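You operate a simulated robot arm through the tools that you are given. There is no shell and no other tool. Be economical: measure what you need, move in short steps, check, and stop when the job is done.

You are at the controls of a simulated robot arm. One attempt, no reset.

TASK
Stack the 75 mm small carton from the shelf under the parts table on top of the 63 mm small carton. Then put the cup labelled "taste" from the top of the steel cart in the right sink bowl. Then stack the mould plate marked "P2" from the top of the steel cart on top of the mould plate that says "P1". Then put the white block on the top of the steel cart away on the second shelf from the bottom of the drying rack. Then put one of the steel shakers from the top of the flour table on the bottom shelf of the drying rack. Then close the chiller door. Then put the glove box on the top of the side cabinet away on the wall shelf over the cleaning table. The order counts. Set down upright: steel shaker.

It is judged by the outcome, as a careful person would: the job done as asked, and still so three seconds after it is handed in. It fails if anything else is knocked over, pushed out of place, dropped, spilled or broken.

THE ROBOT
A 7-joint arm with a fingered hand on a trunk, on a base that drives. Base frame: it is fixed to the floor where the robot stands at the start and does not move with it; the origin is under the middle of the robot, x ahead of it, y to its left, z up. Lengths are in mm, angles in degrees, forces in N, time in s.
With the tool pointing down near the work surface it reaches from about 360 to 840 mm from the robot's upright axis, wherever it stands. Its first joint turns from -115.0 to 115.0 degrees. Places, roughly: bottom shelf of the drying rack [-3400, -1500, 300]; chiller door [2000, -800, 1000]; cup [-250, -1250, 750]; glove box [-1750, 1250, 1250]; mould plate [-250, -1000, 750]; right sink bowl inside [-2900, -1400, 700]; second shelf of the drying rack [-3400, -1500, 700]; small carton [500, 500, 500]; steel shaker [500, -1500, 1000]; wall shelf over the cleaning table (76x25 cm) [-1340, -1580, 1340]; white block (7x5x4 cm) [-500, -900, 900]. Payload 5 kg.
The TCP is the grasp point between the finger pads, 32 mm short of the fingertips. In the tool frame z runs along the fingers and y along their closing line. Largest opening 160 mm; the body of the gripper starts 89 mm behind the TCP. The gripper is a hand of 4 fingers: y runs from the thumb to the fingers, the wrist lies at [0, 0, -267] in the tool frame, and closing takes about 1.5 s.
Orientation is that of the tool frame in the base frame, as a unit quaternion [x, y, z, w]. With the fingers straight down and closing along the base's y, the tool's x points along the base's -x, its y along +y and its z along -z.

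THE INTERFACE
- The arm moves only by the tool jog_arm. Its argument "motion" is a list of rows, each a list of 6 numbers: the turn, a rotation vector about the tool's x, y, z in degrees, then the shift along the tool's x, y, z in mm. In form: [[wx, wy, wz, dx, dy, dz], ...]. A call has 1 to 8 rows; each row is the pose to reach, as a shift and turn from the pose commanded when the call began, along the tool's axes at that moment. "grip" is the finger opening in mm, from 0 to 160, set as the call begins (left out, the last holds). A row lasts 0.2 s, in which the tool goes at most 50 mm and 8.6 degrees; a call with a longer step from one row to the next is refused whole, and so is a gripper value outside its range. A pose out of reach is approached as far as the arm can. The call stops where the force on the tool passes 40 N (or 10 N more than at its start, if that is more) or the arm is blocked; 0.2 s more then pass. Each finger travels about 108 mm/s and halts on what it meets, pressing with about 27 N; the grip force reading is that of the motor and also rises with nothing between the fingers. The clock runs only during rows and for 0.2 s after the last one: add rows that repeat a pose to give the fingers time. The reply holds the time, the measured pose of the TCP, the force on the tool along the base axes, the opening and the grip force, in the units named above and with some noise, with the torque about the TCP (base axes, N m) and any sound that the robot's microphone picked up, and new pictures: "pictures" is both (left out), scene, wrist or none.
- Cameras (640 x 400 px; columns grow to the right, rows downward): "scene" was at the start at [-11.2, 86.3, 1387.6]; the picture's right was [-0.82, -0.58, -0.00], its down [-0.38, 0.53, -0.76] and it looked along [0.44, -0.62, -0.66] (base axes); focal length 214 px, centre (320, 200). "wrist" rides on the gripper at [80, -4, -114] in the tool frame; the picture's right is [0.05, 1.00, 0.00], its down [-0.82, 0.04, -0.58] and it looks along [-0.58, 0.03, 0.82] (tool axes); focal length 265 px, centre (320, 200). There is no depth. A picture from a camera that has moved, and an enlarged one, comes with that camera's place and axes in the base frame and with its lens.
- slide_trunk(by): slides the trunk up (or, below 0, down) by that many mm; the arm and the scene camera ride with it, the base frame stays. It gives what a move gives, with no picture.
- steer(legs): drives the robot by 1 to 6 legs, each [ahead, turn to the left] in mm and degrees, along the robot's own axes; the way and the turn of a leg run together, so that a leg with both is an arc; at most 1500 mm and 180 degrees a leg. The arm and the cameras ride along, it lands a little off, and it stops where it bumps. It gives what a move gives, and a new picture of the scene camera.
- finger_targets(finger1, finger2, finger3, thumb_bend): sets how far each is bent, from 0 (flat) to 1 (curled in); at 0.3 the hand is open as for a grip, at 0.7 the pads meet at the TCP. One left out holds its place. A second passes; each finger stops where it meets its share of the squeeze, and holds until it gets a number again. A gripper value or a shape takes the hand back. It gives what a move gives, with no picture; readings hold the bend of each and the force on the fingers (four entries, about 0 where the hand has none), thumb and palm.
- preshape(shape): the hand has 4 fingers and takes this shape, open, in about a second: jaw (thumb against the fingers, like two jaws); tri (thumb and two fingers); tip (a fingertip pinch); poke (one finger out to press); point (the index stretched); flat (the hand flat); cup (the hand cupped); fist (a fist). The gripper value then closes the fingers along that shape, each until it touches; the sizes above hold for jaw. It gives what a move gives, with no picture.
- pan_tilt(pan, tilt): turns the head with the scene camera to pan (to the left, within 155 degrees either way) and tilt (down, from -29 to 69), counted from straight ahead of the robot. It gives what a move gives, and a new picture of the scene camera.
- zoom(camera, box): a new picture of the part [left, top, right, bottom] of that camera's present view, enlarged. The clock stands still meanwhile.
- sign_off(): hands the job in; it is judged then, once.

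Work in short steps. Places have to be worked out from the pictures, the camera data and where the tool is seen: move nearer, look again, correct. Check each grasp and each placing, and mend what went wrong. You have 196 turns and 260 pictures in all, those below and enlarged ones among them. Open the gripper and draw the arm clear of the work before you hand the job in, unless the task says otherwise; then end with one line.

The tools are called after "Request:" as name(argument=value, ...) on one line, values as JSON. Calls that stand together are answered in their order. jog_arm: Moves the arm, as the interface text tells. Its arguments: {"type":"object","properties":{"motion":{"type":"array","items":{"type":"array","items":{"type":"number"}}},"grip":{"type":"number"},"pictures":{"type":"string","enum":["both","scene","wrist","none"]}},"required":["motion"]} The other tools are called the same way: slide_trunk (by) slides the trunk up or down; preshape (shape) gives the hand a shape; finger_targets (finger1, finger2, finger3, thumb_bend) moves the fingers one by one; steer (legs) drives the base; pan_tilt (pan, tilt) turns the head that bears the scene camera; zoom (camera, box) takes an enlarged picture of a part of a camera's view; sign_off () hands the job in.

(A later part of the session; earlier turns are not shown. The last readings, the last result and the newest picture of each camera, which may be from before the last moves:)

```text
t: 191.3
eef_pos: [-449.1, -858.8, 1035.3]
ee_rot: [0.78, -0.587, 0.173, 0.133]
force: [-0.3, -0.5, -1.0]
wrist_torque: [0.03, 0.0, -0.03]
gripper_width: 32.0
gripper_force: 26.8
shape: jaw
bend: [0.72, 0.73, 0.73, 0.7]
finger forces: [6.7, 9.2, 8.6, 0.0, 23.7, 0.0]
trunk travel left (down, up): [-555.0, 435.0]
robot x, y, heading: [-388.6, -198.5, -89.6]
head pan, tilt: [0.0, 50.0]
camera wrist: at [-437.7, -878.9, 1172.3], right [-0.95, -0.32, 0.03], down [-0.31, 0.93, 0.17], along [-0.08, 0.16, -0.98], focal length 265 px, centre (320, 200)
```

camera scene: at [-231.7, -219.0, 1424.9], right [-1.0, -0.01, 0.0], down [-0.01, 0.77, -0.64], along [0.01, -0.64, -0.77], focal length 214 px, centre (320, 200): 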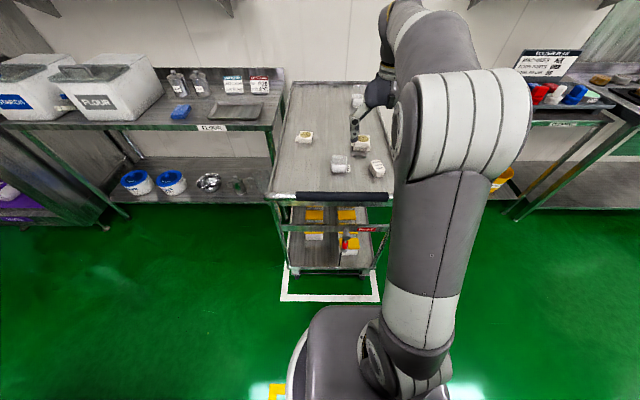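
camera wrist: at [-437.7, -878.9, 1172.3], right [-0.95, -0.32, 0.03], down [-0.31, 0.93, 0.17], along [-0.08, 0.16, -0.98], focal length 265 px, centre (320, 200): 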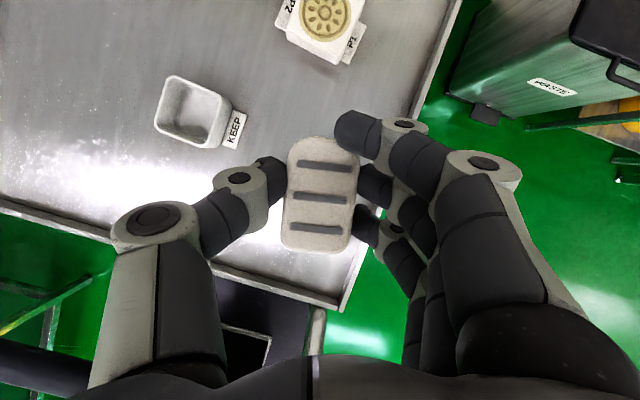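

Block secure. Drive along the aisle to face the drying rack.

Request:
steer(legs=[[0, -90], [1480, 0], [1480, 0], [0, 90]])

Request:
pan_tilt(pan=-10, tilt=35)

```text
t: 213.1
eef_pos: [-3392.0, -873.0, 1035.9]
ee_rot: [0.78, -0.587, 0.173, 0.132]
force: [0.9, -0.5, -0.3]
wrist_torque: [-0.04, 0.02, -0.01]
gripper_width: 30.5
gripper_force: 26.5
shape: jaw
bend: [0.74, 0.72, 0.73, 0.7]
finger forces: [6.1, 11.2, 10.1, 0.0, 22.2, 0.0]
trunk travel left (down, up): [-555.0, 435.0]
robot x, y, heading: [-3330.0, -222.2, -89.5]
head pan, tilt: [0.0, 50.0]
camera scene: at [-3174.3, -234.9, 1424.8], right [-1.0, -0.01, 0.0], down [-0.01, 0.77, -0.64], along [0.01, -0.64, -0.77], focal length 214 px, centre (320, 200)
```

scene: 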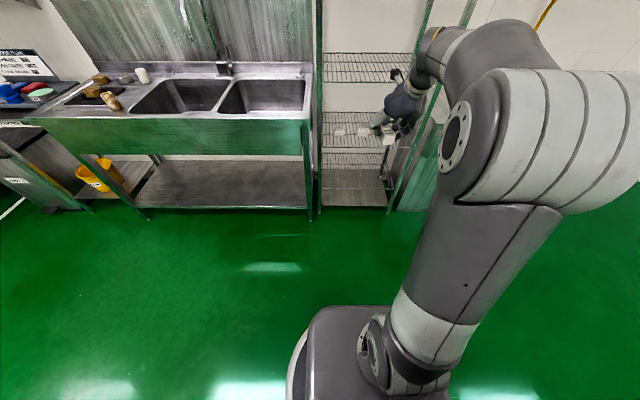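

```text
t: 213.9
eef_pos: [-3393.6, -872.9, 1035.5]
ee_rot: [0.78, -0.587, 0.173, 0.133]
force: [0.9, -0.2, -0.9]
wrist_torque: [0.0, 0.01, 0.01]
gripper_width: 30.4
gripper_force: 27.4
shape: jaw
bend: [0.74, 0.72, 0.73, 0.7]
finger forces: [6.1, 11.2, 10.0, 0.0, 22.0, 0.0]
trunk travel left (down, up): [-555.0, 435.0]
robot x, y, heading: [-3329.2, -214.8, -89.5]
head pan, tilt: [-10.0, 35.0]
camera scene: at [-3189.6, -244.7, 1446.5], right [-0.99, 0.17, 0.0], down [0.09, 0.57, -0.82], along [-0.14, -0.81, -0.57], focal length 214 px, centre (320, 200)
```

scene: 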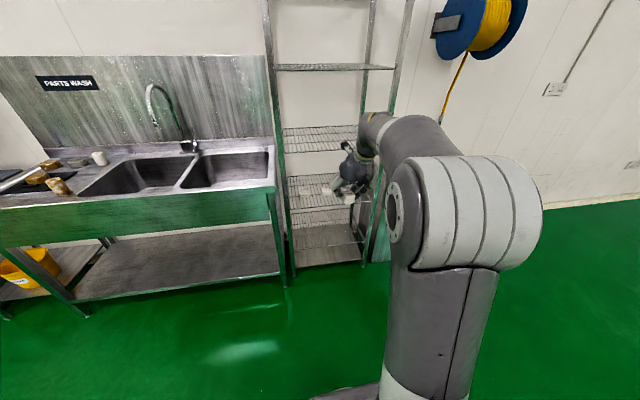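

Request:
zoom(camera="scene", box=[250, 50, 420, 280])

```text
1.74 times, centred on (335, 165) of scene
camera zoom: at [-3189.6, -244.7, 1446.5], right [-0.99, 0.17, 0.0], down [0.09, 0.57, -0.82], along [-0.14, -0.81, -0.57], focal length 373 px, centre (294, 261)
```

zoom: 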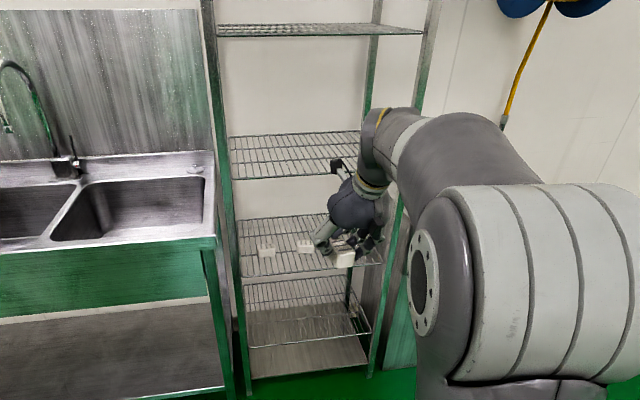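

Request:
zoom(camera="scene", box=[270, 170, 400, 290])

```text
3.33 times, centred on (335, 230) of scene
camera zoom: at [-3189.6, -244.7, 1446.5], right [-0.99, 0.17, 0.0], down [0.09, 0.57, -0.82], along [-0.14, -0.81, -0.57], focal length 715 px, centre (270, 100)
```

zoom: 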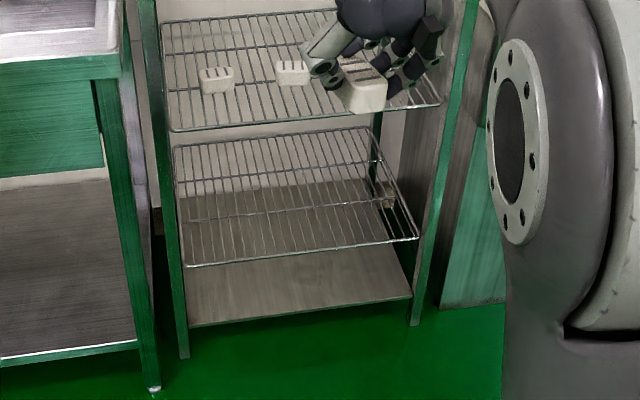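

Rack: front y≈-1290, x from -3173 to -3731, shelves at z≈309, 664 (with two similar white blocks), 1014. I'll place the block at ≈(-3570,-1345) on the 664 shelf. Drive ahead 290, lower the trunk 300.

Request:
steer(legs=[[290, 0]])

Request:
slide_trunk(by=-290)

Request:
jog_arm(motion=[[0, 0, 0, 10, 43, 4], [0, 0, 0, 20, 86, 8], [0, 0, 0, 30, 129, 12], [0, 0, 0, 40, 170, 16]], pictures="both")

```text
t: 215.9
eef_pos: [-3393.9, -1164.5, 1035.4]
ee_rot: [0.778, -0.589, 0.174, 0.133]
force: [0.1, -0.1, -0.9]
wrist_torque: [-0.01, -0.01, -0.04]
gripper_width: 30.0
gripper_force: 26.9
shape: jaw
bend: [0.74, 0.72, 0.73, 0.7]
finger forces: [6.1, 11.1, 10.2, 0.1, 22.1, 0.0]
trunk travel left (down, up): [-555.0, 435.0]
robot x, y, heading: [-3331.1, -511.6, -89.9]
head pan, tilt: [-10.0, 35.0]
camera scene: at [-3188.0, -538.5, 1446.6], right [-0.99, 0.17, 0.0], down [0.1, 0.57, -0.82], along [-0.14, -0.81, -0.57], focal length 214 px, centre (320, 200)
```

scene: 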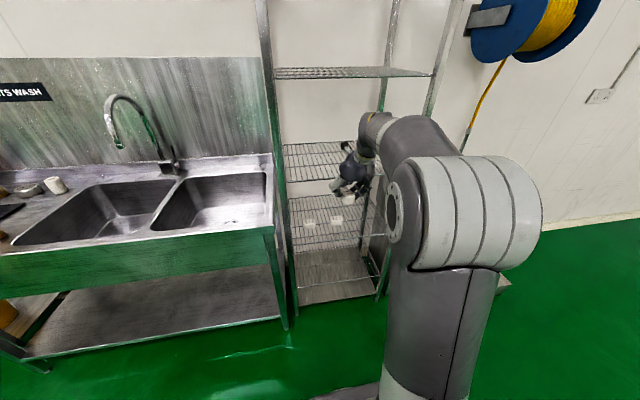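

```text
t: 218.8
eef_pos: [-3393.7, -1164.9, 745.5]
ee_rot: [0.778, -0.589, 0.173, 0.133]
force: [0.9, 0.4, -1.1]
wrist_torque: [0.0, 0.0, -0.01]
gripper_width: 30.1
gripper_force: 26.5
shape: jaw
bend: [0.74, 0.72, 0.73, 0.7]
finger forces: [6.0, 11.2, 10.2, 0.1, 22.0, 0.0]
trunk travel left (down, up): [-265.0, 725.0]
robot x, y, heading: [-3334.1, -508.7, -89.6]
head pan, tilt: [-10.0, 35.0]
```

```text
t: 219.8
eef_pos: [-3546.7, -1252.4, 747.7]
ee_rot: [0.779, -0.588, 0.174, 0.133]
force: [1.3, -0.4, -0.4]
wrist_torque: [0.01, 0.03, -0.03]
gripper_width: 30.3
gripper_force: 27.2
shape: jaw
bend: [0.74, 0.72, 0.73, 0.7]
finger forces: [5.4, 11.4, 10.1, 0.0, 22.4, 0.1]
trunk travel left (down, up): [-265.0, 725.0]
robot x, y, heading: [-3329.3, -510.2, -89.9]
head pan, tilt: [-10.0, 35.0]
camera scene: at [-3187.8, -538.1, 1156.5], right [-0.99, 0.17, 0.0], down [0.1, 0.57, -0.82], along [-0.14, -0.81, -0.57], focal length 214 px, centre (320, 200)
camera wrist: at [-3535.4, -1273.7, 883.7], right [-0.95, -0.32, 0.03], down [-0.31, 0.94, 0.17], along [-0.08, 0.16, -0.98], focal length 265 px, centre (320, 200)
```

scene: 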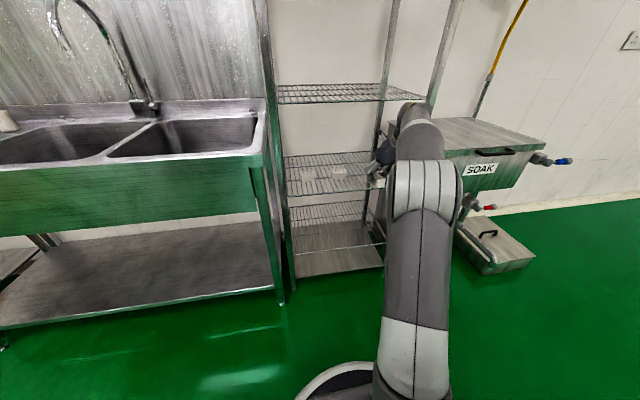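
wrist: 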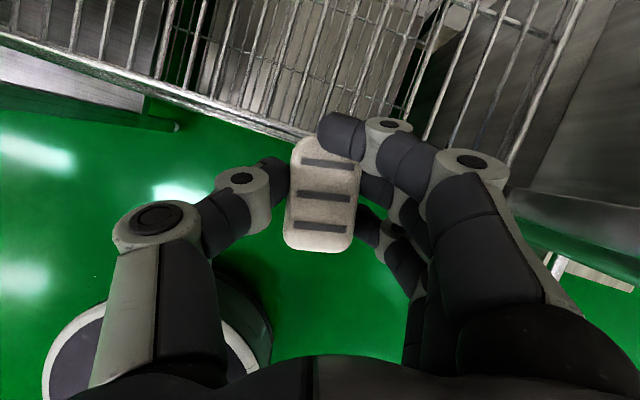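

Front edge of shelf at y≈-1282 confirmed. Move in to (-3560,-1340) at the same height.

Request:
jog_arm(motion=[[0, 0, 0, 25, 12, 11], [0, 0, 0, 50, 24, 23], [0, 0, 0, 73.6, 36.7, 34.2]], pictures="both")

Request:
zoom(camera="scene", box=[260, 60, 460, 230])

```text
t: 220.6
eef_pos: [-3558.4, -1340.2, 747.1]
ee_rot: [0.778, -0.59, 0.173, 0.131]
force: [1.3, 0.2, 3.0]
wrist_torque: [0.08, 0.22, -0.07]
gripper_width: 30.3
gripper_force: 26.5
shape: jaw
bend: [0.74, 0.72, 0.73, 0.7]
finger forces: [4.6, 11.4, 10.2, 0.0, 22.5, 0.1]
trunk travel left (down, up): [-265.0, 725.0]
robot x, y, heading: [-3330.4, -510.3, -89.7]
head pan, tilt: [-10.0, 35.0]
camera scene: at [-3187.5, -538.5, 1156.5], right [-0.99, 0.17, 0.0], down [0.1, 0.57, -0.82], along [-0.14, -0.81, -0.57], focal length 214 px, centre (320, 200)
camera wrist: at [-3547.3, -1362.1, 882.6], right [-0.95, -0.32, 0.02], down [-0.31, 0.94, 0.18], along [-0.08, 0.16, -0.98], focal length 265 px, centre (320, 200)
```

scene: 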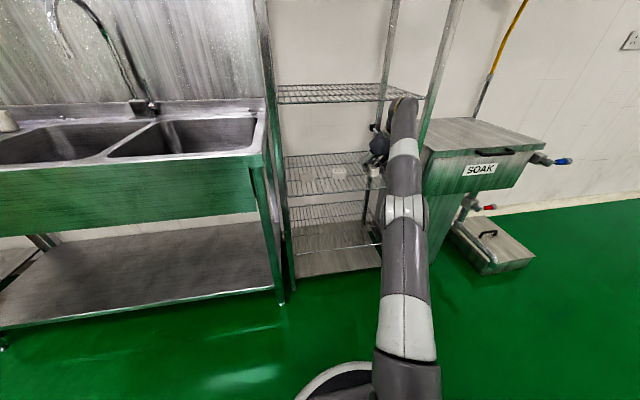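
wrist: 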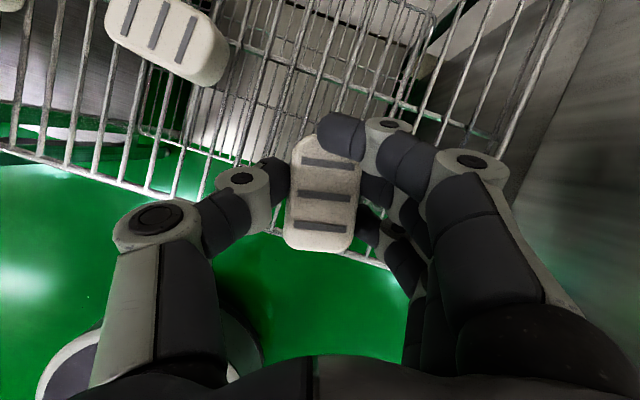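

```text
2.35 times, centred on (360, 145) of scene
camera zoom: at [-3187.5, -538.5, 1156.5], right [-0.99, 0.17, 0.0], down [0.1, 0.57, -0.82], along [-0.14, -0.81, -0.57], focal length 505 px, centre (226, 329)
```

zoom: 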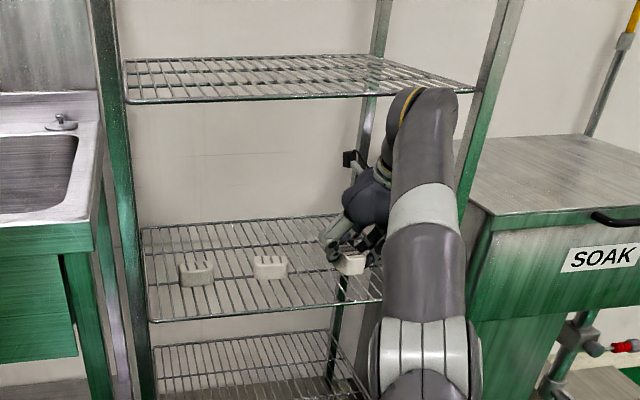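

Lower straight down step by step toward contact (expected TCP z≈700–713).

Request:
jog_arm(motion=[[0, 0, 0, -4, 0, 9], [0, 0, 0, -8.5, 0, 18], [0, 0, 0, -12.7, 0, 27], [0, 0, 0, -12.7, 0, 27]], pictures="wrist")

```text
t: 221.6
eef_pos: [-3558.1, -1341.8, 719.6]
ee_rot: [0.778, -0.589, 0.173, 0.134]
force: [0.5, -0.4, -1.3]
wrist_torque: [0.01, -0.05, -0.01]
gripper_width: 29.9
gripper_force: 26.6
shape: jaw
bend: [0.74, 0.72, 0.73, 0.7]
finger forces: [4.4, 11.2, 10.0, 0.0, 22.0, 0.0]
trunk travel left (down, up): [-265.0, 725.0]
robot x, y, heading: [-3331.1, -509.0, -89.6]
head pan, tilt: [-10.0, 35.0]
camera wrist: at [-3547.0, -1363.2, 855.2], right [-0.95, -0.32, 0.03], down [-0.31, 0.94, 0.17], along [-0.08, 0.16, -0.98], focal length 265 px, centre (320, 200)
```

wrist: 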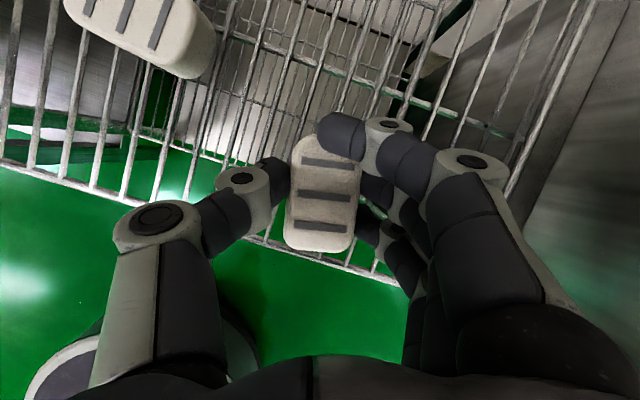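

Move 18 mm further in, then lower to contact.

Request:
jog_arm(motion=[[0, 0, 0, 15.7, 5, 7.3], [0, 0, 0, 12.7, 5, 13.6], [0, 0, 0, 10, 5, 19.5], [0, 0, 0, 8, 5, 23.5], [0, 0, 0, 6, 5, 28]], pictures="wrist")

```text
t: 222.8
eef_pos: [-3556.7, -1359.0, 705.7]
ee_rot: [0.778, -0.587, 0.176, 0.14]
force: [-0.6, -4.6, 34.0]
wrist_torque: [-0.81, 0.43, 0.08]
gripper_width: 31.6
gripper_force: 26.8
shape: jaw
bend: [0.75, 0.73, 0.73, 0.7]
finger forces: [32.0, 12.5, 11.7, 0.1, 26.7, 0.0]
out of reach, approached as far as the arm can: row 1
trunk travel left (down, up): [-265.0, 725.0]
robot x, y, heading: [-3330.3, -511.9, -89.8]
head pan, tilt: [-10.0, 35.0]
camera wrist: at [-3545.5, -1378.2, 841.9], right [-0.95, -0.32, 0.03], down [-0.31, 0.94, 0.16], along [-0.08, 0.15, -0.99], focal length 265 px, centre (320, 200)
```

wrist: 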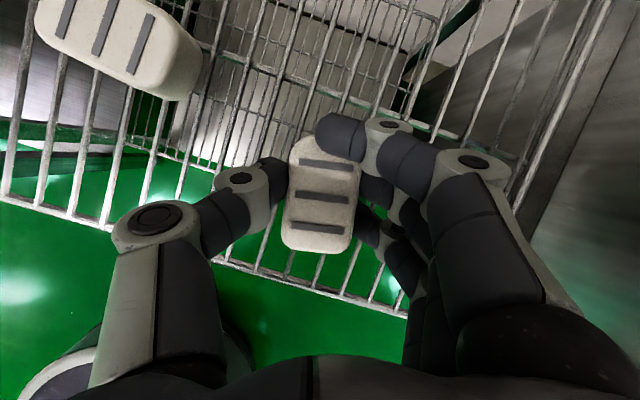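

Contact. Ease up ~6 mm of command to unload.

Request:
jog_arm(motion=[[0, 0, 0, 2.5, 0, -5.4], [0, 0, 0, 2.5, 0, -5.4]], pictures="none")

```text
t: 223.4
eef_pos: [-3557.3, -1359.0, 706.0]
ee_rot: [0.778, -0.589, 0.173, 0.135]
force: [0.3, -7.8, 27.4]
wrist_torque: [-0.85, 0.3, 0.18]
gripper_width: 31.5
gripper_force: 27.2
shape: jaw
bend: [0.75, 0.73, 0.73, 0.7]
finger forces: [33.8, 12.0, 11.1, 0.1, 25.9, 0.1]
trunk travel left (down, up): [-265.0, 725.0]
robot x, y, heading: [-3329.2, -512.3, -89.7]
head pan, tilt: [-10.0, 35.0]
```

Request:
jog_arm(motion=[[0, 0, 0, 1.5, 0, -3], [0, 0, 0, 1.5, 0, -3]], pictures="none")

```text
t: 224.0
eef_pos: [-3558.1, -1357.7, 706.4]
ee_rot: [0.778, -0.589, 0.173, 0.133]
force: [2.5, -1.9, 16.5]
wrist_torque: [-0.52, 0.21, 0.06]
gripper_width: 31.7
gripper_force: 26.7
shape: jaw
bend: [0.75, 0.73, 0.73, 0.7]
finger forces: [24.6, 11.4, 9.9, 0.1, 26.5, 0.0]
trunk travel left (down, up): [-265.0, 725.0]
robot x, y, heading: [-3329.2, -509.7, -89.7]
head pan, tilt: [-10.0, 35.0]
```

Load reduced; open gently now and watch.

Request:
jog_arm(motion=[[0, 0, 0, 0.5, 0, -1.5], [0, 0, 0, 0.5, 0, -1.5], [0, 0, 0, 0.5, 0, -1.5]], grip=75, pictures="wrist")

```text
t: 224.8
eef_pos: [-3557.4, -1359.0, 705.7]
ee_rot: [0.778, -0.589, 0.173, 0.132]
force: [0.5, 1.4, 1.8]
wrist_torque: [0.05, 0.07, -0.01]
gripper_width: 73.6
gripper_force: 0.1
shape: jaw
bend: [0.73, 0.73, 0.73, 0.7]
finger forces: [0.0, 0.0, 1.4, 0.0, 0.0, 0.1]
trunk travel left (down, up): [-265.0, 725.0]
robot x, y, heading: [-3329.0, -509.5, -89.8]
head pan, tilt: [-10.0, 35.0]
camera wrist: at [-3548.0, -1380.7, 841.7], right [-0.95, -0.31, 0.02], down [-0.31, 0.94, 0.18], along [-0.08, 0.16, -0.98], focal length 265 px, centre (320, 200)
```

wrist: 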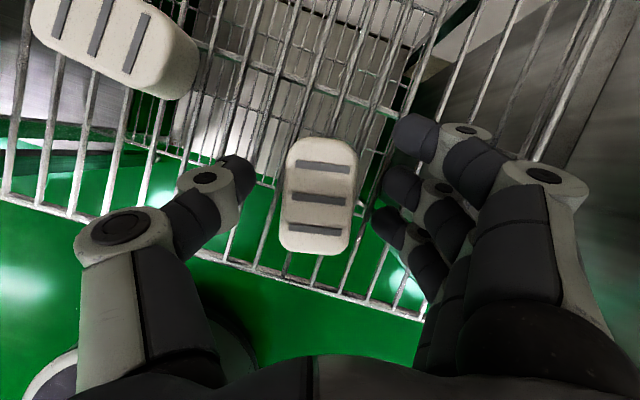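

Block rests on the shelf. Rise 22 mm and back out along the block's axis.

Request:
jog_arm(motion=[[0, 0, 0, 9.3, 0, -20], [0, 0, 0, -30, 0, -38], [0, 0, 0, -70, 0, -57], [0, 0, 0, -110, 0, -75], [0, 0, 0, -150, 0, -94]], pictures="wrist")

Request:
zoom(camera="scene", box=[260, 60, 460, 230])

```text
t: 226.0
eef_pos: [-3604.8, -1187.4, 730.1]
ee_rot: [0.778, -0.589, 0.173, 0.133]
force: [0.2, -0.5, -1.1]
wrist_torque: [0.02, 0.03, 0.0]
gripper_width: 74.2
gripper_force: 0.0
shape: jaw
bend: [0.73, 0.73, 0.73, 0.7]
finger forces: [0.1, 0.0, 0.0, 0.0, 0.0, 0.0]
out of reach, approached as far as the arm can: row 1
trunk travel left (down, up): [-265.0, 725.0]
robot x, y, heading: [-3329.2, -509.4, -89.5]
head pan, tilt: [-10.0, 35.0]
camera wrist: at [-3593.1, -1209.8, 866.9], right [-0.95, -0.32, 0.03], down [-0.31, 0.94, 0.18], along [-0.08, 0.16, -0.98], focal length 265 px, centre (320, 200)
```

wrist: 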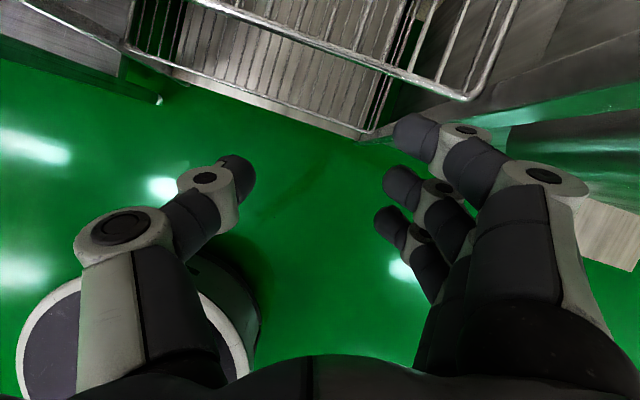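

```text
2.35 times, centred on (360, 145) of scene
camera zoom: at [-3188.0, -538.5, 1156.6], right [-0.99, 0.17, 0.0], down [0.1, 0.57, -0.82], along [-0.14, -0.81, -0.57], focal length 505 px, centre (226, 329)
```

zoom: 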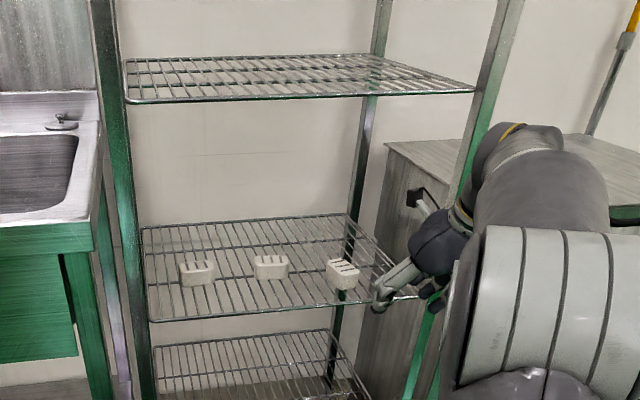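

Block is on the shelf beside the other two. Now prepare for the shaker: centre the arm in front of the robot.

Request:
jog_arm(motion=[[0, 0, 0, -10, -43, -5], [0, 0, 0, -20, -87, -10], [0, 0, 0, -30, -131, -14], [0, 0, 0, -40, -175, -19], [0, 0, 0, -50, -219, -23], [0, 0, 0, -60, -263, -28], [-3.3, 0, 7.1, -70, -290, -33], [-6.6, 0, 14.2, -70, -309, -33]], pictures="none")

Request:
steer(legs=[[-290, 0]])

Request:
slide_trunk(by=290)

Request:
jog_arm(motion=[[0, 8, 0, 0, 0, 0], [0, 16, 0, 0, 0, 0], [0, 24, 0, 0, 0, 0], [0, 32, 0, 0, 0, 0], [0, 40, 0, 0, 0, 0]], pictures="none", grip=120)

```text
t: 227.8
eef_pos: [-3331.7, -1030.3, 726.7]
ee_rot: [-0.69, 0.69, -0.153, -0.156]
force: [-0.5, 0.3, 0.6]
wrist_torque: [0.01, -0.03, -0.02]
gripper_width: 74.6
gripper_force: 0.0
shape: jaw
bend: [0.73, 0.73, 0.73, 0.7]
finger forces: [0.0, 0.1, 0.0, 0.0, 0.0, 0.0]
trunk travel left (down, up): [-265.0, 725.0]
robot x, y, heading: [-3331.4, -509.7, -89.8]
head pan, tilt: [-10.0, 35.0]
```

```text
t: 229.8
eef_pos: [-3329.2, -743.4, 726.6]
ee_rot: [0.693, -0.687, 0.155, 0.154]
force: [0.5, 0.4, 0.3]
wrist_torque: [0.05, 0.01, -0.03]
gripper_width: 74.5
gripper_force: 0.1
shape: jaw
bend: [0.73, 0.73, 0.73, 0.7]
finger forces: [0.0, 0.0, 0.1, 0.0, 0.0, 0.0]
trunk travel left (down, up): [-265.0, 725.0]
robot x, y, heading: [-3334.6, -224.6, -89.3]
head pan, tilt: [-10.0, 35.0]
camera scene: at [-3189.9, -249.4, 1156.6], right [-0.99, 0.16, 0.0], down [0.09, 0.57, -0.82], along [-0.13, -0.81, -0.57], focal length 214 px, centre (320, 200)
```

scene: 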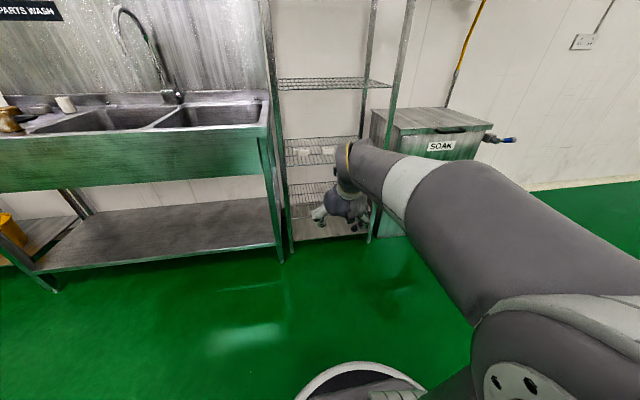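

```text
t: 232.7
eef_pos: [-3330.4, -742.8, 1017.6]
ee_rot: [0.693, -0.687, 0.155, 0.155]
force: [-0.2, 0.3, 0.5]
wrist_torque: [-0.03, 0.0, 0.03]
gripper_width: 74.4
gripper_force: 0.1
shape: jaw
bend: [0.73, 0.73, 0.73, 0.7]
finger forces: [0.1, 0.0, 0.0, 0.0, 0.0, 0.0]
trunk travel left (down, up): [-555.0, 435.0]
robot x, y, heading: [-3331.5, -224.4, -89.2]
head pan, tilt: [-10.0, 35.0]
```

```text
t: 233.9
eef_pos: [-3328.3, -782.6, 973.0]
ee_rot: [0.604, -0.598, 0.375, 0.371]
force: [-0.1, -0.2, 0.8]
wrist_torque: [-0.01, -0.01, -0.01]
gripper_width: 119.9
gripper_force: 0.0
shape: jaw
bend: [0.63, 0.63, 0.63, 0.59]
finger forces: [0.0, 0.1, 0.1, 0.0, 0.0, 0.0]
out of reach, approached as far as the arm can: row 2, 3, 4, 5
trunk travel left (down, up): [-555.0, 435.0]
robot x, y, heading: [-3332.6, -219.8, -89.5]
head pan, tilt: [-10.0, 35.0]
```

Pitch ≈63°, good. Drive back toward the flour table.

Request:
steer(legs=[[0, 89], [1450, 0], [1450, 0], [410, 0]])

```text
t: 254.3
eef_pos: [622.2, -199.6, 972.3]
ee_rot: [0.85, 0.002, 0.527, 0.0]
force: [0.2, -0.1, -0.5]
wrist_torque: [0.04, -0.01, 0.02]
gripper_width: 119.7
gripper_force: 0.1
shape: jaw
bend: [0.63, 0.63, 0.63, 0.59]
finger forces: [0.0, 0.0, 0.0, 0.0, 0.0, 0.0]
trunk travel left (down, up): [-555.0, 435.0]
robot x, y, heading: [58.6, -197.4, 0.3]
head pan, tilt: [-10.0, 35.0]
camera scene: at [87.4, -59.4, 1446.6], right [-0.17, -0.99, 0.0], down [-0.57, 0.1, -0.82], along [0.81, -0.14, -0.57], focal length 214 px, centre (320, 200)
```

scene: 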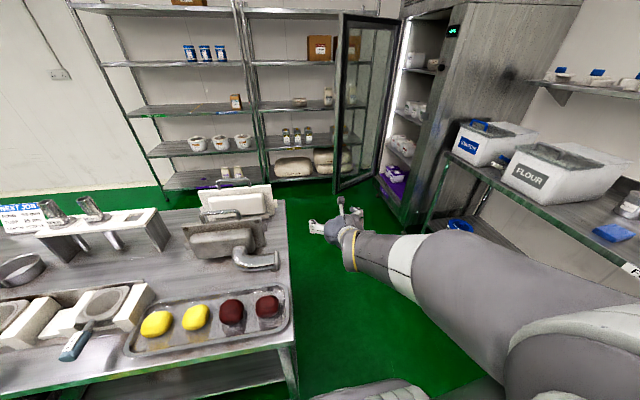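

Now thread toward the flour table: legs at -55°, then -28°, and face it.

Request:
steer(legs=[[0, -55], [300, 0], [0, 28], [320, 0], [0, -63]])

Request:
pan_tilt(pan=0, tilt=30)

```text
t: 264.6
eef_pos: [534.7, -1147.4, 972.4]
ee_rot: [0.609, -0.594, 0.376, 0.368]
force: [-0.1, 0.0, 1.6]
wrist_torque: [0.01, 0.0, -0.03]
gripper_width: 119.8
gripper_force: 0.1
shape: jaw
bend: [0.63, 0.63, 0.63, 0.59]
finger forces: [0.0, 0.1, 0.1, 0.1, 0.0, 0.0]
trunk travel left (down, up): [-555.0, 435.0]
robot x, y, heading: [519.8, -588.4, -88.6]
head pan, tilt: [-10.0, 35.0]
camera scene: at [665.7, -611.5, 1446.6], right [-0.99, 0.15, 0.0], down [0.09, 0.57, -0.82], along [-0.12, -0.81, -0.57], focal length 214 px, centre (320, 200)
```

scene: 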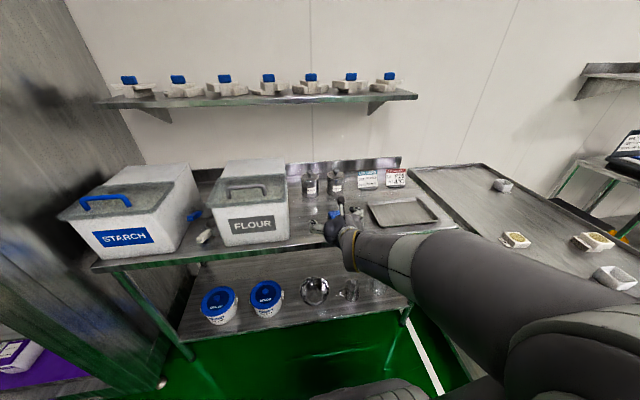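

```text
t: 265.3
eef_pos: [533.9, -1147.5, 971.9]
ee_rot: [0.608, -0.594, 0.376, 0.368]
force: [-0.4, -0.1, 0.3]
wrist_torque: [-0.02, -0.02, -0.01]
gripper_width: 120.0
gripper_force: 0.0
shape: jaw
bend: [0.63, 0.63, 0.63, 0.59]
finger forces: [0.0, 0.1, 0.0, 0.0, 0.0, 0.1]
trunk travel left (down, up): [-555.0, 435.0]
robot x, y, heading: [526.5, -585.4, -88.7]
head pan, tilt: [0.0, 30.0]
camera scene: at [681.0, -614.8, 1454.4], right [-1.0, -0.02, 0.0], down [-0.01, 0.5, -0.87], along [0.02, -0.87, -0.5], focal length 214 px, centre (320, 200)
```

scene: 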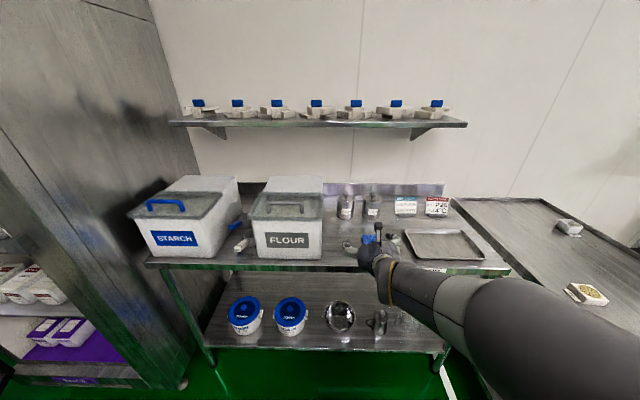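

Request:
zoom(camera="scene", box=[310, 175, 410, 265])

Request:
jog_arm(motion=[[0, 0, 0, 0, 0, 0]], pictures="wrist")

```text
4.44 times, centred on (360, 220) of scene
camera zoom: at [681.0, -614.8, 1454.4], right [-1.0, -0.02, 0.0], down [-0.01, 0.5, -0.87], along [0.02, -0.87, -0.5], focal length 953 px, centre (142, 111)
```

zoom: 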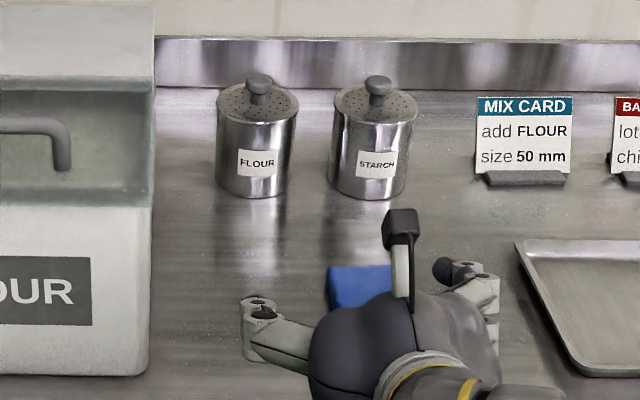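

```text
t: 265.7
eef_pos: [535.0, -1146.0, 972.2]
ee_rot: [0.609, -0.593, 0.377, 0.368]
force: [-0.3, 0.4, 1.0]
wrist_torque: [-0.02, -0.02, -0.02]
gripper_width: 119.9
gripper_force: 0.0
shape: jaw
bend: [0.63, 0.63, 0.63, 0.59]
finger forces: [0.0, 0.0, 0.0, 0.0, 0.0, 0.1]
trunk travel left (down, up): [-555.0, 435.0]
robot x, y, heading: [521.6, -585.5, -88.5]
head pan, tilt: [0.0, 30.0]
camera wrist: at [538.3, -1080.8, 1093.9], right [-1.0, -0.05, 0.05], down [-0.06, 0.88, -0.47], along [-0.02, -0.47, -0.88], focal length 265 px, centre (320, 200)
```

wrist: 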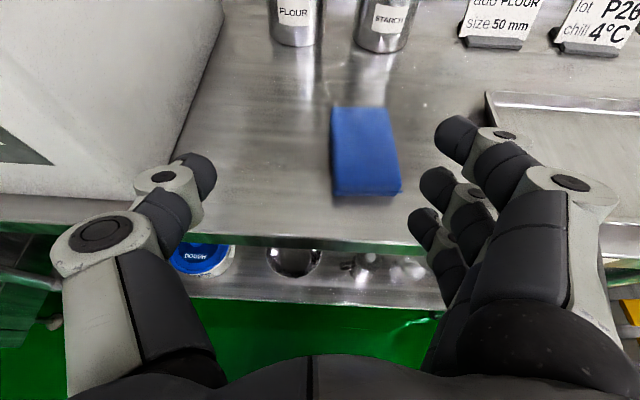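

I'll take the right-hand shaker (STARCH) at x≈450, centre y≈-1527, diameter ≈82. Approach to (450,-1380,935) and re-measure.

Request:
jog_arm(motion=[[0, 0, 0, 12, 15, 37], [0, 0, 0, 24, 30, 75], [0, 0, 0, 36, 46, 112], [0, 0, 0, 48, 61, 150], [0, 0, 0, 60, 76, 187], [0, 0, 0, 70, 91, 224]], pictures="wrist", grip=112)

```text
t: 267.1
eef_pos: [446.0, -1381.3, 935.8]
ee_rot: [0.608, -0.594, 0.376, 0.368]
force: [0.8, -0.2, -0.1]
wrist_torque: [0.0, -0.01, -0.04]
gripper_width: 112.5
gripper_force: 0.0
shape: jaw
bend: [0.66, 0.66, 0.66, 0.63]
finger forces: [0.0, 0.1, 0.0, 0.0, 0.0, 0.0]
trunk travel left (down, up): [-555.0, 435.0]
robot x, y, heading: [524.3, -588.5, -88.4]
head pan, tilt: [0.0, 30.0]
camera wrist: at [449.2, -1315.2, 1056.9], right [-1.0, -0.04, 0.05], down [-0.06, 0.88, -0.47], along [-0.02, -0.47, -0.88], focal length 265 px, centre (320, 200)
```

wrist: 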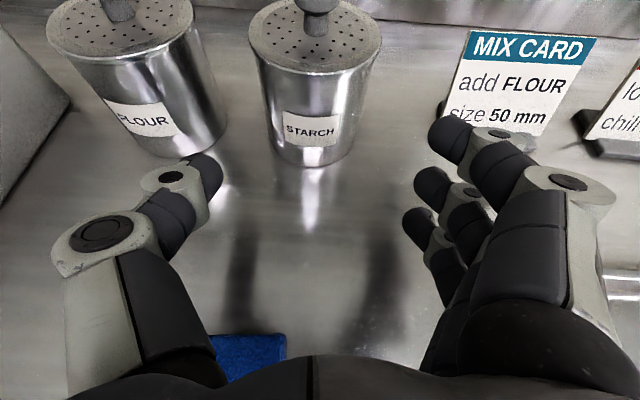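

Refined: table z≈875, shaker centre ≈(452,-1483), body top ≈962. Narrow the opening to 104, correct x, and move in at z≈930.

Request:
jog_arm(motion=[[0, 0, 0, 0, -5, 0], [0, 0, 0, 0, -5, 0], [0, 0, 0, 13, -4, 30], [0, 0, 0, 26, -4, 60], [0, 0, 0, 38.8, -3.5, 89]], pictures="wrist", grip=104)

```text
t: 268.3
eef_pos: [453.0, -1477.9, 929.3]
ee_rot: [0.608, -0.595, 0.376, 0.368]
force: [0.8, -0.3, -0.2]
wrist_torque: [-0.03, -0.01, 0.0]
gripper_width: 104.5
gripper_force: 0.1
shape: jaw
bend: [0.69, 0.69, 0.69, 0.66]
finger forces: [0.1, 0.1, 0.0, 0.1, 0.1, 0.0]
trunk travel left (down, up): [-555.0, 435.0]
robot x, y, heading: [525.2, -589.2, -88.5]
head pan, tilt: [0.0, 30.0]
camera wrist: at [455.9, -1410.5, 1051.9], right [-1.0, -0.04, 0.05], down [-0.06, 0.88, -0.47], along [-0.02, -0.47, -0.88], focal length 265 px, centre (320, 200)
```

wrist: 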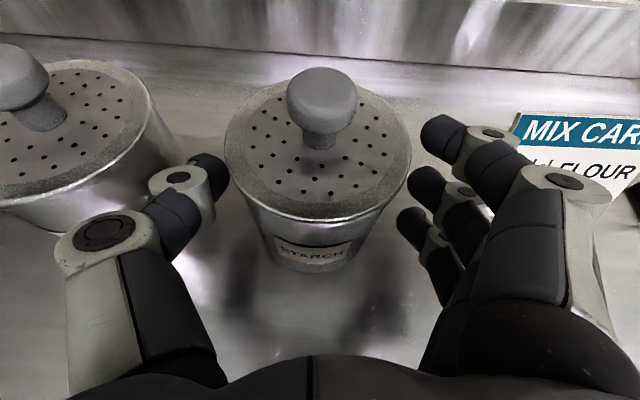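

Well centred. Move 12 mm further in and close.

Request:
jog_arm(motion=[[0, 0, 0, 5, 0, 10.5], [0, 0, 0, 5, 0, 10.5]], pictures="none")

Request:
jog_arm(motion=[[0, 0, 0, 0, 0, 0], [0, 0, 0, 0, 0, 0], [0, 0, 0, 0, 0, 0], [0, 0, 0, 0, 0, 0], [0, 0, 0, 0, 0, 0]], pictures="wrist", grip=50)

```text
t: 268.9
eef_pos: [453.6, -1489.9, 930.4]
ee_rot: [0.608, -0.594, 0.375, 0.369]
force: [-0.3, 0.2, -0.4]
wrist_torque: [-0.02, 0.02, 0.02]
gripper_width: 104.7
gripper_force: 0.1
shape: jaw
bend: [0.69, 0.69, 0.69, 0.66]
finger forces: [0.0, 0.1, 0.0, 0.1, 0.1, 0.0]
trunk travel left (down, up): [-555.0, 435.0]
robot x, y, heading: [524.8, -587.2, -88.8]
head pan, tilt: [0.0, 30.0]
```

```text
t: 270.1
eef_pos: [454.5, -1488.8, 929.7]
ee_rot: [0.608, -0.594, 0.376, 0.369]
force: [0.8, -0.4, 0.3]
wrist_torque: [0.03, 0.08, -0.01]
gripper_width: 70.4
gripper_force: 26.4
shape: jaw
bend: [0.74, 0.73, 0.72, 0.72]
finger forces: [7.3, 9.4, 9.1, 0.0, 24.8, 0.0]
trunk travel left (down, up): [-555.0, 435.0]
robot x, y, heading: [524.5, -583.0, -88.5]
head pan, tilt: [0.0, 30.0]
heard: snap
camera wrist: at [457.6, -1422.3, 1051.8], right [-1.0, -0.05, 0.05], down [-0.06, 0.88, -0.47], along [-0.02, -0.47, -0.88], focal length 265 px, centre (320, 200)
```

wrist: 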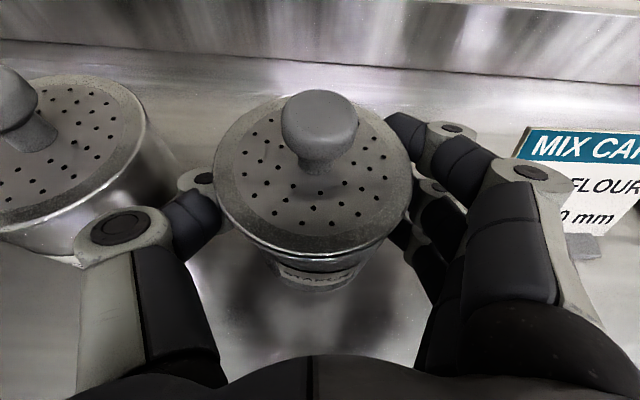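

Gripped (70 mm); a "snap" sound was heard, the shaker looks intact. Lift gently and check.

Request:
jog_arm(motion=[[0, 0, 0, 13, 0, -7], [0, 0, 0, 27, 0, -13], [0, 0, 0, 54, 0, -27], [0, 0, 0, 81, 0, -40]], pictures="both")

Request:
zoom(camera="scene", box=[300, 150, 440, 270])

```text
t: 271.1
eef_pos: [455.6, -1487.9, 1018.7]
ee_rot: [0.608, -0.594, 0.376, 0.368]
force: [0.8, 0.4, -6.5]
wrist_torque: [0.06, 0.0, -0.02]
gripper_width: 70.6
gripper_force: 27.5
shape: jaw
bend: [0.74, 0.73, 0.72, 0.72]
finger forces: [7.4, 9.9, 9.4, 0.0, 24.1, 0.0]
trunk travel left (down, up): [-555.0, 435.0]
robot x, y, heading: [522.2, -587.6, -88.3]
head pan, tilt: [0.0, 30.0]
camera scene: at [681.1, -615.1, 1454.3], right [-1.0, -0.02, 0.0], down [-0.01, 0.5, -0.87], along [0.02, -0.87, -0.5], focal length 214 px, centre (320, 200)
camera wrist: at [458.4, -1421.6, 1141.0], right [-1.0, -0.05, 0.05], down [-0.06, 0.88, -0.47], along [-0.02, -0.47, -0.88], focal length 265 px, centre (320, 200)
```

scene: 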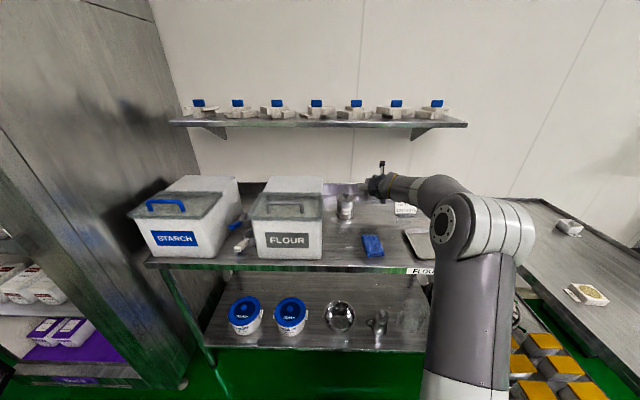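
wrist: 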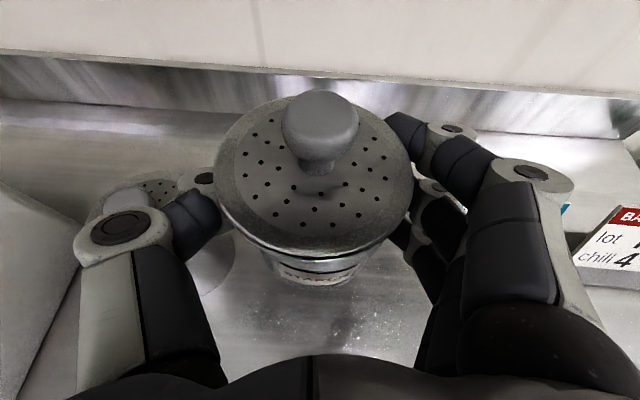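

```text
3.33 times, centred on (370, 210) of scene
camera zoom: at [681.1, -615.1, 1454.3], right [-1.0, -0.02, 0.0], down [-0.01, 0.5, -0.87], along [0.02, -0.87, -0.5], focal length 715 px, centre (153, 167)
```

zoom: 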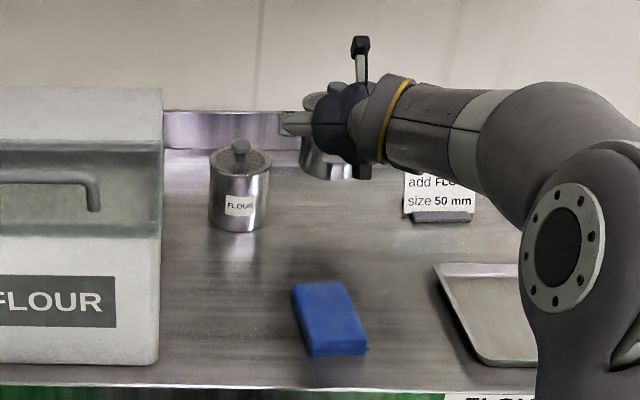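

Shaker held upright. Retract toward the robot.

Request:
jog_arm(motion=[[0, 0, 0, -18, -1, -37], [0, 0, 0, -37, -2, -74], [0, 0, 0, -55, -3, -111], [0, 0, 0, -73, -4, -148], [0, 0, 0, -92, -5, -185], [0, 0, 0, -110, -6, -222], [0, 0, 0, -128, -7, -258], [0, 0, 0, -147, -9, -295]], pictures="wrist")

```text
t: 272.9
eef_pos: [455.2, -1161.0, 1023.3]
ee_rot: [0.61, -0.589, 0.375, 0.375]
force: [-0.6, 2.5, -10.6]
wrist_torque: [-0.13, -0.12, 0.03]
gripper_width: 70.0
gripper_force: 27.2
shape: jaw
bend: [0.73, 0.73, 0.72, 0.72]
finger forces: [8.0, 10.5, 9.3, 0.0, 25.1, 0.0]
trunk travel left (down, up): [-555.0, 435.0]
robot x, y, heading: [524.4, -587.5, -88.6]
head pan, tilt: [0.0, 30.0]
camera wrist: at [459.3, -1093.2, 1144.8], right [-1.0, -0.05, 0.06], down [-0.07, 0.88, -0.48], along [-0.03, -0.48, -0.88], focal length 265 px, centre (320, 200)
```

wrist: 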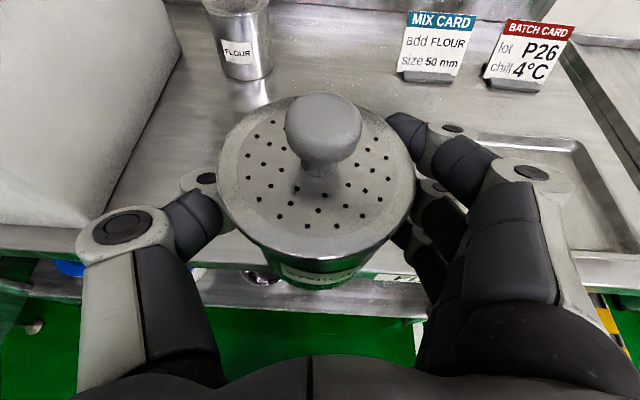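

Raise the trunk 150 for clearance over the cart handle, then drive back to the drying rack.

Request:
slide_trunk(by=150)

Request:
steer(legs=[[0, 61], [-320, 0], [0, -27.5], [-310, 0], [0, -125]])

```text
t: 274.6
eef_pos: [455.9, -1162.0, 1172.4]
ee_rot: [0.608, -0.594, 0.376, 0.368]
force: [-0.1, -0.7, -5.9]
wrist_torque: [0.05, 0.0, 0.01]
gripper_width: 69.6
gripper_force: 26.9
shape: jaw
bend: [0.73, 0.73, 0.72, 0.72]
finger forces: [7.9, 10.5, 9.1, 0.1, 25.1, 0.0]
trunk travel left (down, up): [-705.0, 285.0]
robot x, y, heading: [525.9, -585.3, -88.6]
head pan, tilt: [0.0, 30.0]
```

```text
t: 287.6
eef_pos: [-506.6, -130.2, 1172.0]
ee_rot: [-0.014, 0.85, -0.008, -0.526]
force: [0.0, 1.3, -5.4]
wrist_torque: [-0.01, -0.06, 0.01]
gripper_width: 69.1
gripper_force: 27.0
shape: jaw
bend: [0.74, 0.73, 0.72, 0.73]
finger forces: [6.6, 10.1, 8.4, 0.1, 22.6, 0.0]
trunk travel left (down, up): [-705.0, 285.0]
robot x, y, heading: [67.6, -182.7, -178.6]
head pan, tilt: [0.0, 30.0]
camera scene: at [40.7, -338.9, 1604.4], right [-0.03, 1.0, 0.0], down [0.5, 0.02, -0.87], along [-0.87, -0.03, -0.5], focal length 214 px, centre (320, 200)
```

scene: 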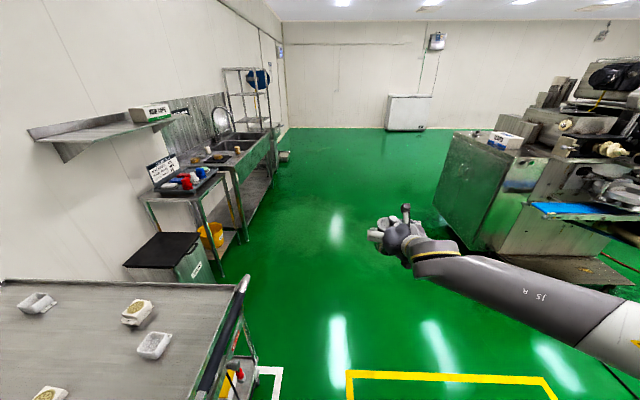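

Clear way. Drive to the rack.

Request:
steer(legs=[[1150, 0], [1150, 0], [1140, 0], [0, 88.6]])

```text
t: 308.1
eef_pos: [-3409.4, -949.0, 1172.1]
ee_rot: [0.617, -0.586, 0.381, 0.363]
force: [0.5, -0.3, -6.7]
wrist_torque: [0.06, -0.01, 0.03]
gripper_width: 68.8
gripper_force: 27.1
shape: jaw
bend: [0.74, 0.72, 0.72, 0.73]
finger forces: [6.8, 10.9, 8.6, 0.0, 23.7, 0.1]
trunk travel left (down, up): [-705.0, 285.0]
robot x, y, heading: [-3371.5, -373.4, -86.9]
head pan, tilt: [0.0, 30.0]
camera scene: at [-3213.5, -397.0, 1604.4], right [-1.0, -0.05, 0.0], down [-0.03, 0.5, -0.87], along [0.05, -0.86, -0.5], focal length 214 px, centre (320, 200)
```

scene: 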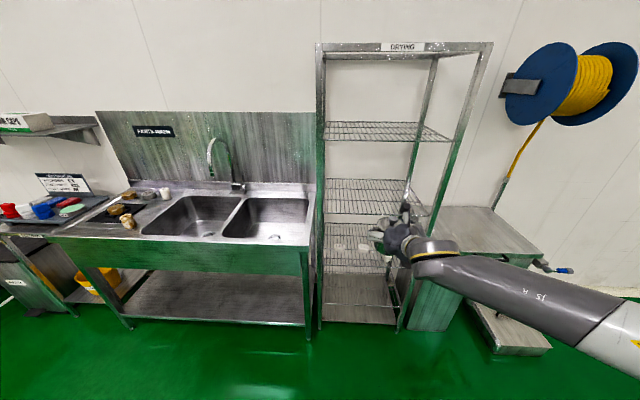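

Straighten the heading and lower the trunk in front of the rack.

Request:
steer(legs=[[0, -3]])

Request:
slide_trunk(by=-400)

Request:
slide_trunk(by=-290)

Request:
jog_arm(motion=[[0, 0, 0, 0, 0, 0]], pictures="both")

```text
t: 308.9
eef_pos: [-3440.6, -945.4, 1172.3]
ee_rot: [-0.601, 0.602, -0.371, -0.374]
force: [-1.1, -0.6, -5.7]
wrist_torque: [0.05, -0.01, 0.02]
gripper_width: 68.3
gripper_force: 26.5
shape: jaw
bend: [0.74, 0.72, 0.72, 0.73]
finger forces: [6.5, 10.7, 8.6, 0.0, 23.6, 0.1]
trunk travel left (down, up): [-705.0, 285.0]
robot x, y, heading: [-3373.8, -370.9, -90.0]
head pan, tilt: [0.0, 30.0]
camera scene: at [-3215.5, -405.1, 1604.4], right [-1.0, 0.0, 0.0], down [0.0, 0.5, -0.87], along [0.0, -0.87, -0.5], focal length 214 px, centre (320, 200)
```

scene: 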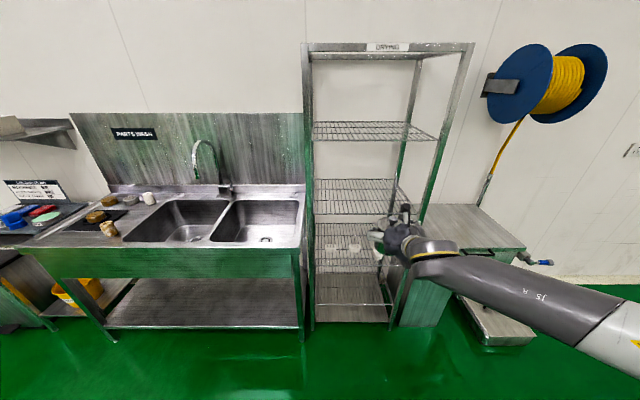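

```text
t: 312.8
eef_pos: [-3439.1, -945.2, 773.6]
ee_rot: [-0.601, 0.602, -0.371, -0.373]
force: [0.2, 0.7, -5.4]
wrist_torque: [0.13, -0.01, -0.03]
gripper_width: 68.9
gripper_force: 26.9
shape: jaw
bend: [0.74, 0.72, 0.72, 0.73]
finger forces: [6.5, 10.7, 8.6, 0.0, 23.3, 0.1]
trunk travel left (down, up): [-305.0, 685.0]
robot x, y, heading: [-3371.4, -374.0, -89.9]
head pan, tilt: [0.0, 30.0]
```

```text
t: 315.7
eef_pos: [-3440.0, -943.9, 482.1]
ee_rot: [-0.601, 0.602, -0.371, -0.373]
force: [0.0, -0.3, -6.0]
wrist_torque: [0.04, 0.01, -0.01]
gripper_width: 68.6
gripper_force: 26.6
shape: jaw
bend: [0.74, 0.72, 0.72, 0.73]
finger forces: [6.6, 10.6, 8.5, 0.0, 23.5, 0.0]
trunk travel left (down, up): [-15.0, 975.0]
robot x, y, heading: [-3370.7, -370.9, -90.0]
head pan, tilt: [0.0, 30.0]
```

```text
t: 316.1
eef_pos: [-3439.8, -943.8, 482.3]
ee_rot: [-0.601, 0.602, -0.371, -0.373]
force: [-0.9, 0.2, -6.1]
wrist_torque: [0.06, -0.01, 0.0]
gripper_width: 68.8
gripper_force: 26.9
shape: jaw
bend: [0.74, 0.72, 0.72, 0.73]
finger forces: [6.6, 10.7, 8.5, 0.0, 23.4, 0.0]
trunk travel left (down, up): [-15.0, 975.0]
robot x, y, heading: [-3370.8, -373.4, -89.8]
head pan, tilt: [0.0, 30.0]
camera scene: at [-3215.0, -405.0, 914.4], right [-1.0, 0.0, 0.0], down [0.0, 0.5, -0.87], along [0.0, -0.87, -0.5], focal length 214 px, centre (320, 200)
camera wrist: at [-3435.2, -878.8, 603.8], right [-1.0, -0.02, 0.05], down [-0.04, 0.88, -0.47], along [-0.03, -0.47, -0.88], focal length 265 px, centre (320, 200)
```

scene: 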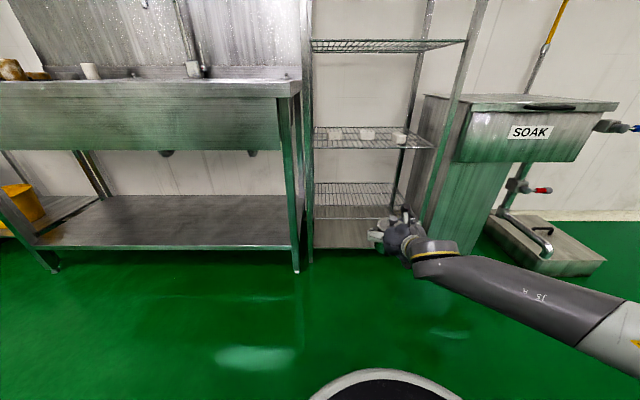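
wrist: 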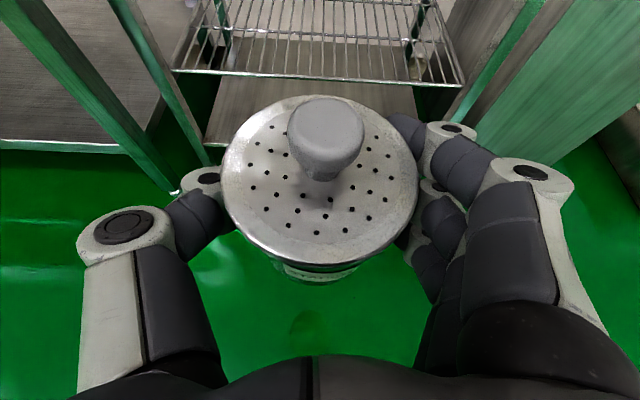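

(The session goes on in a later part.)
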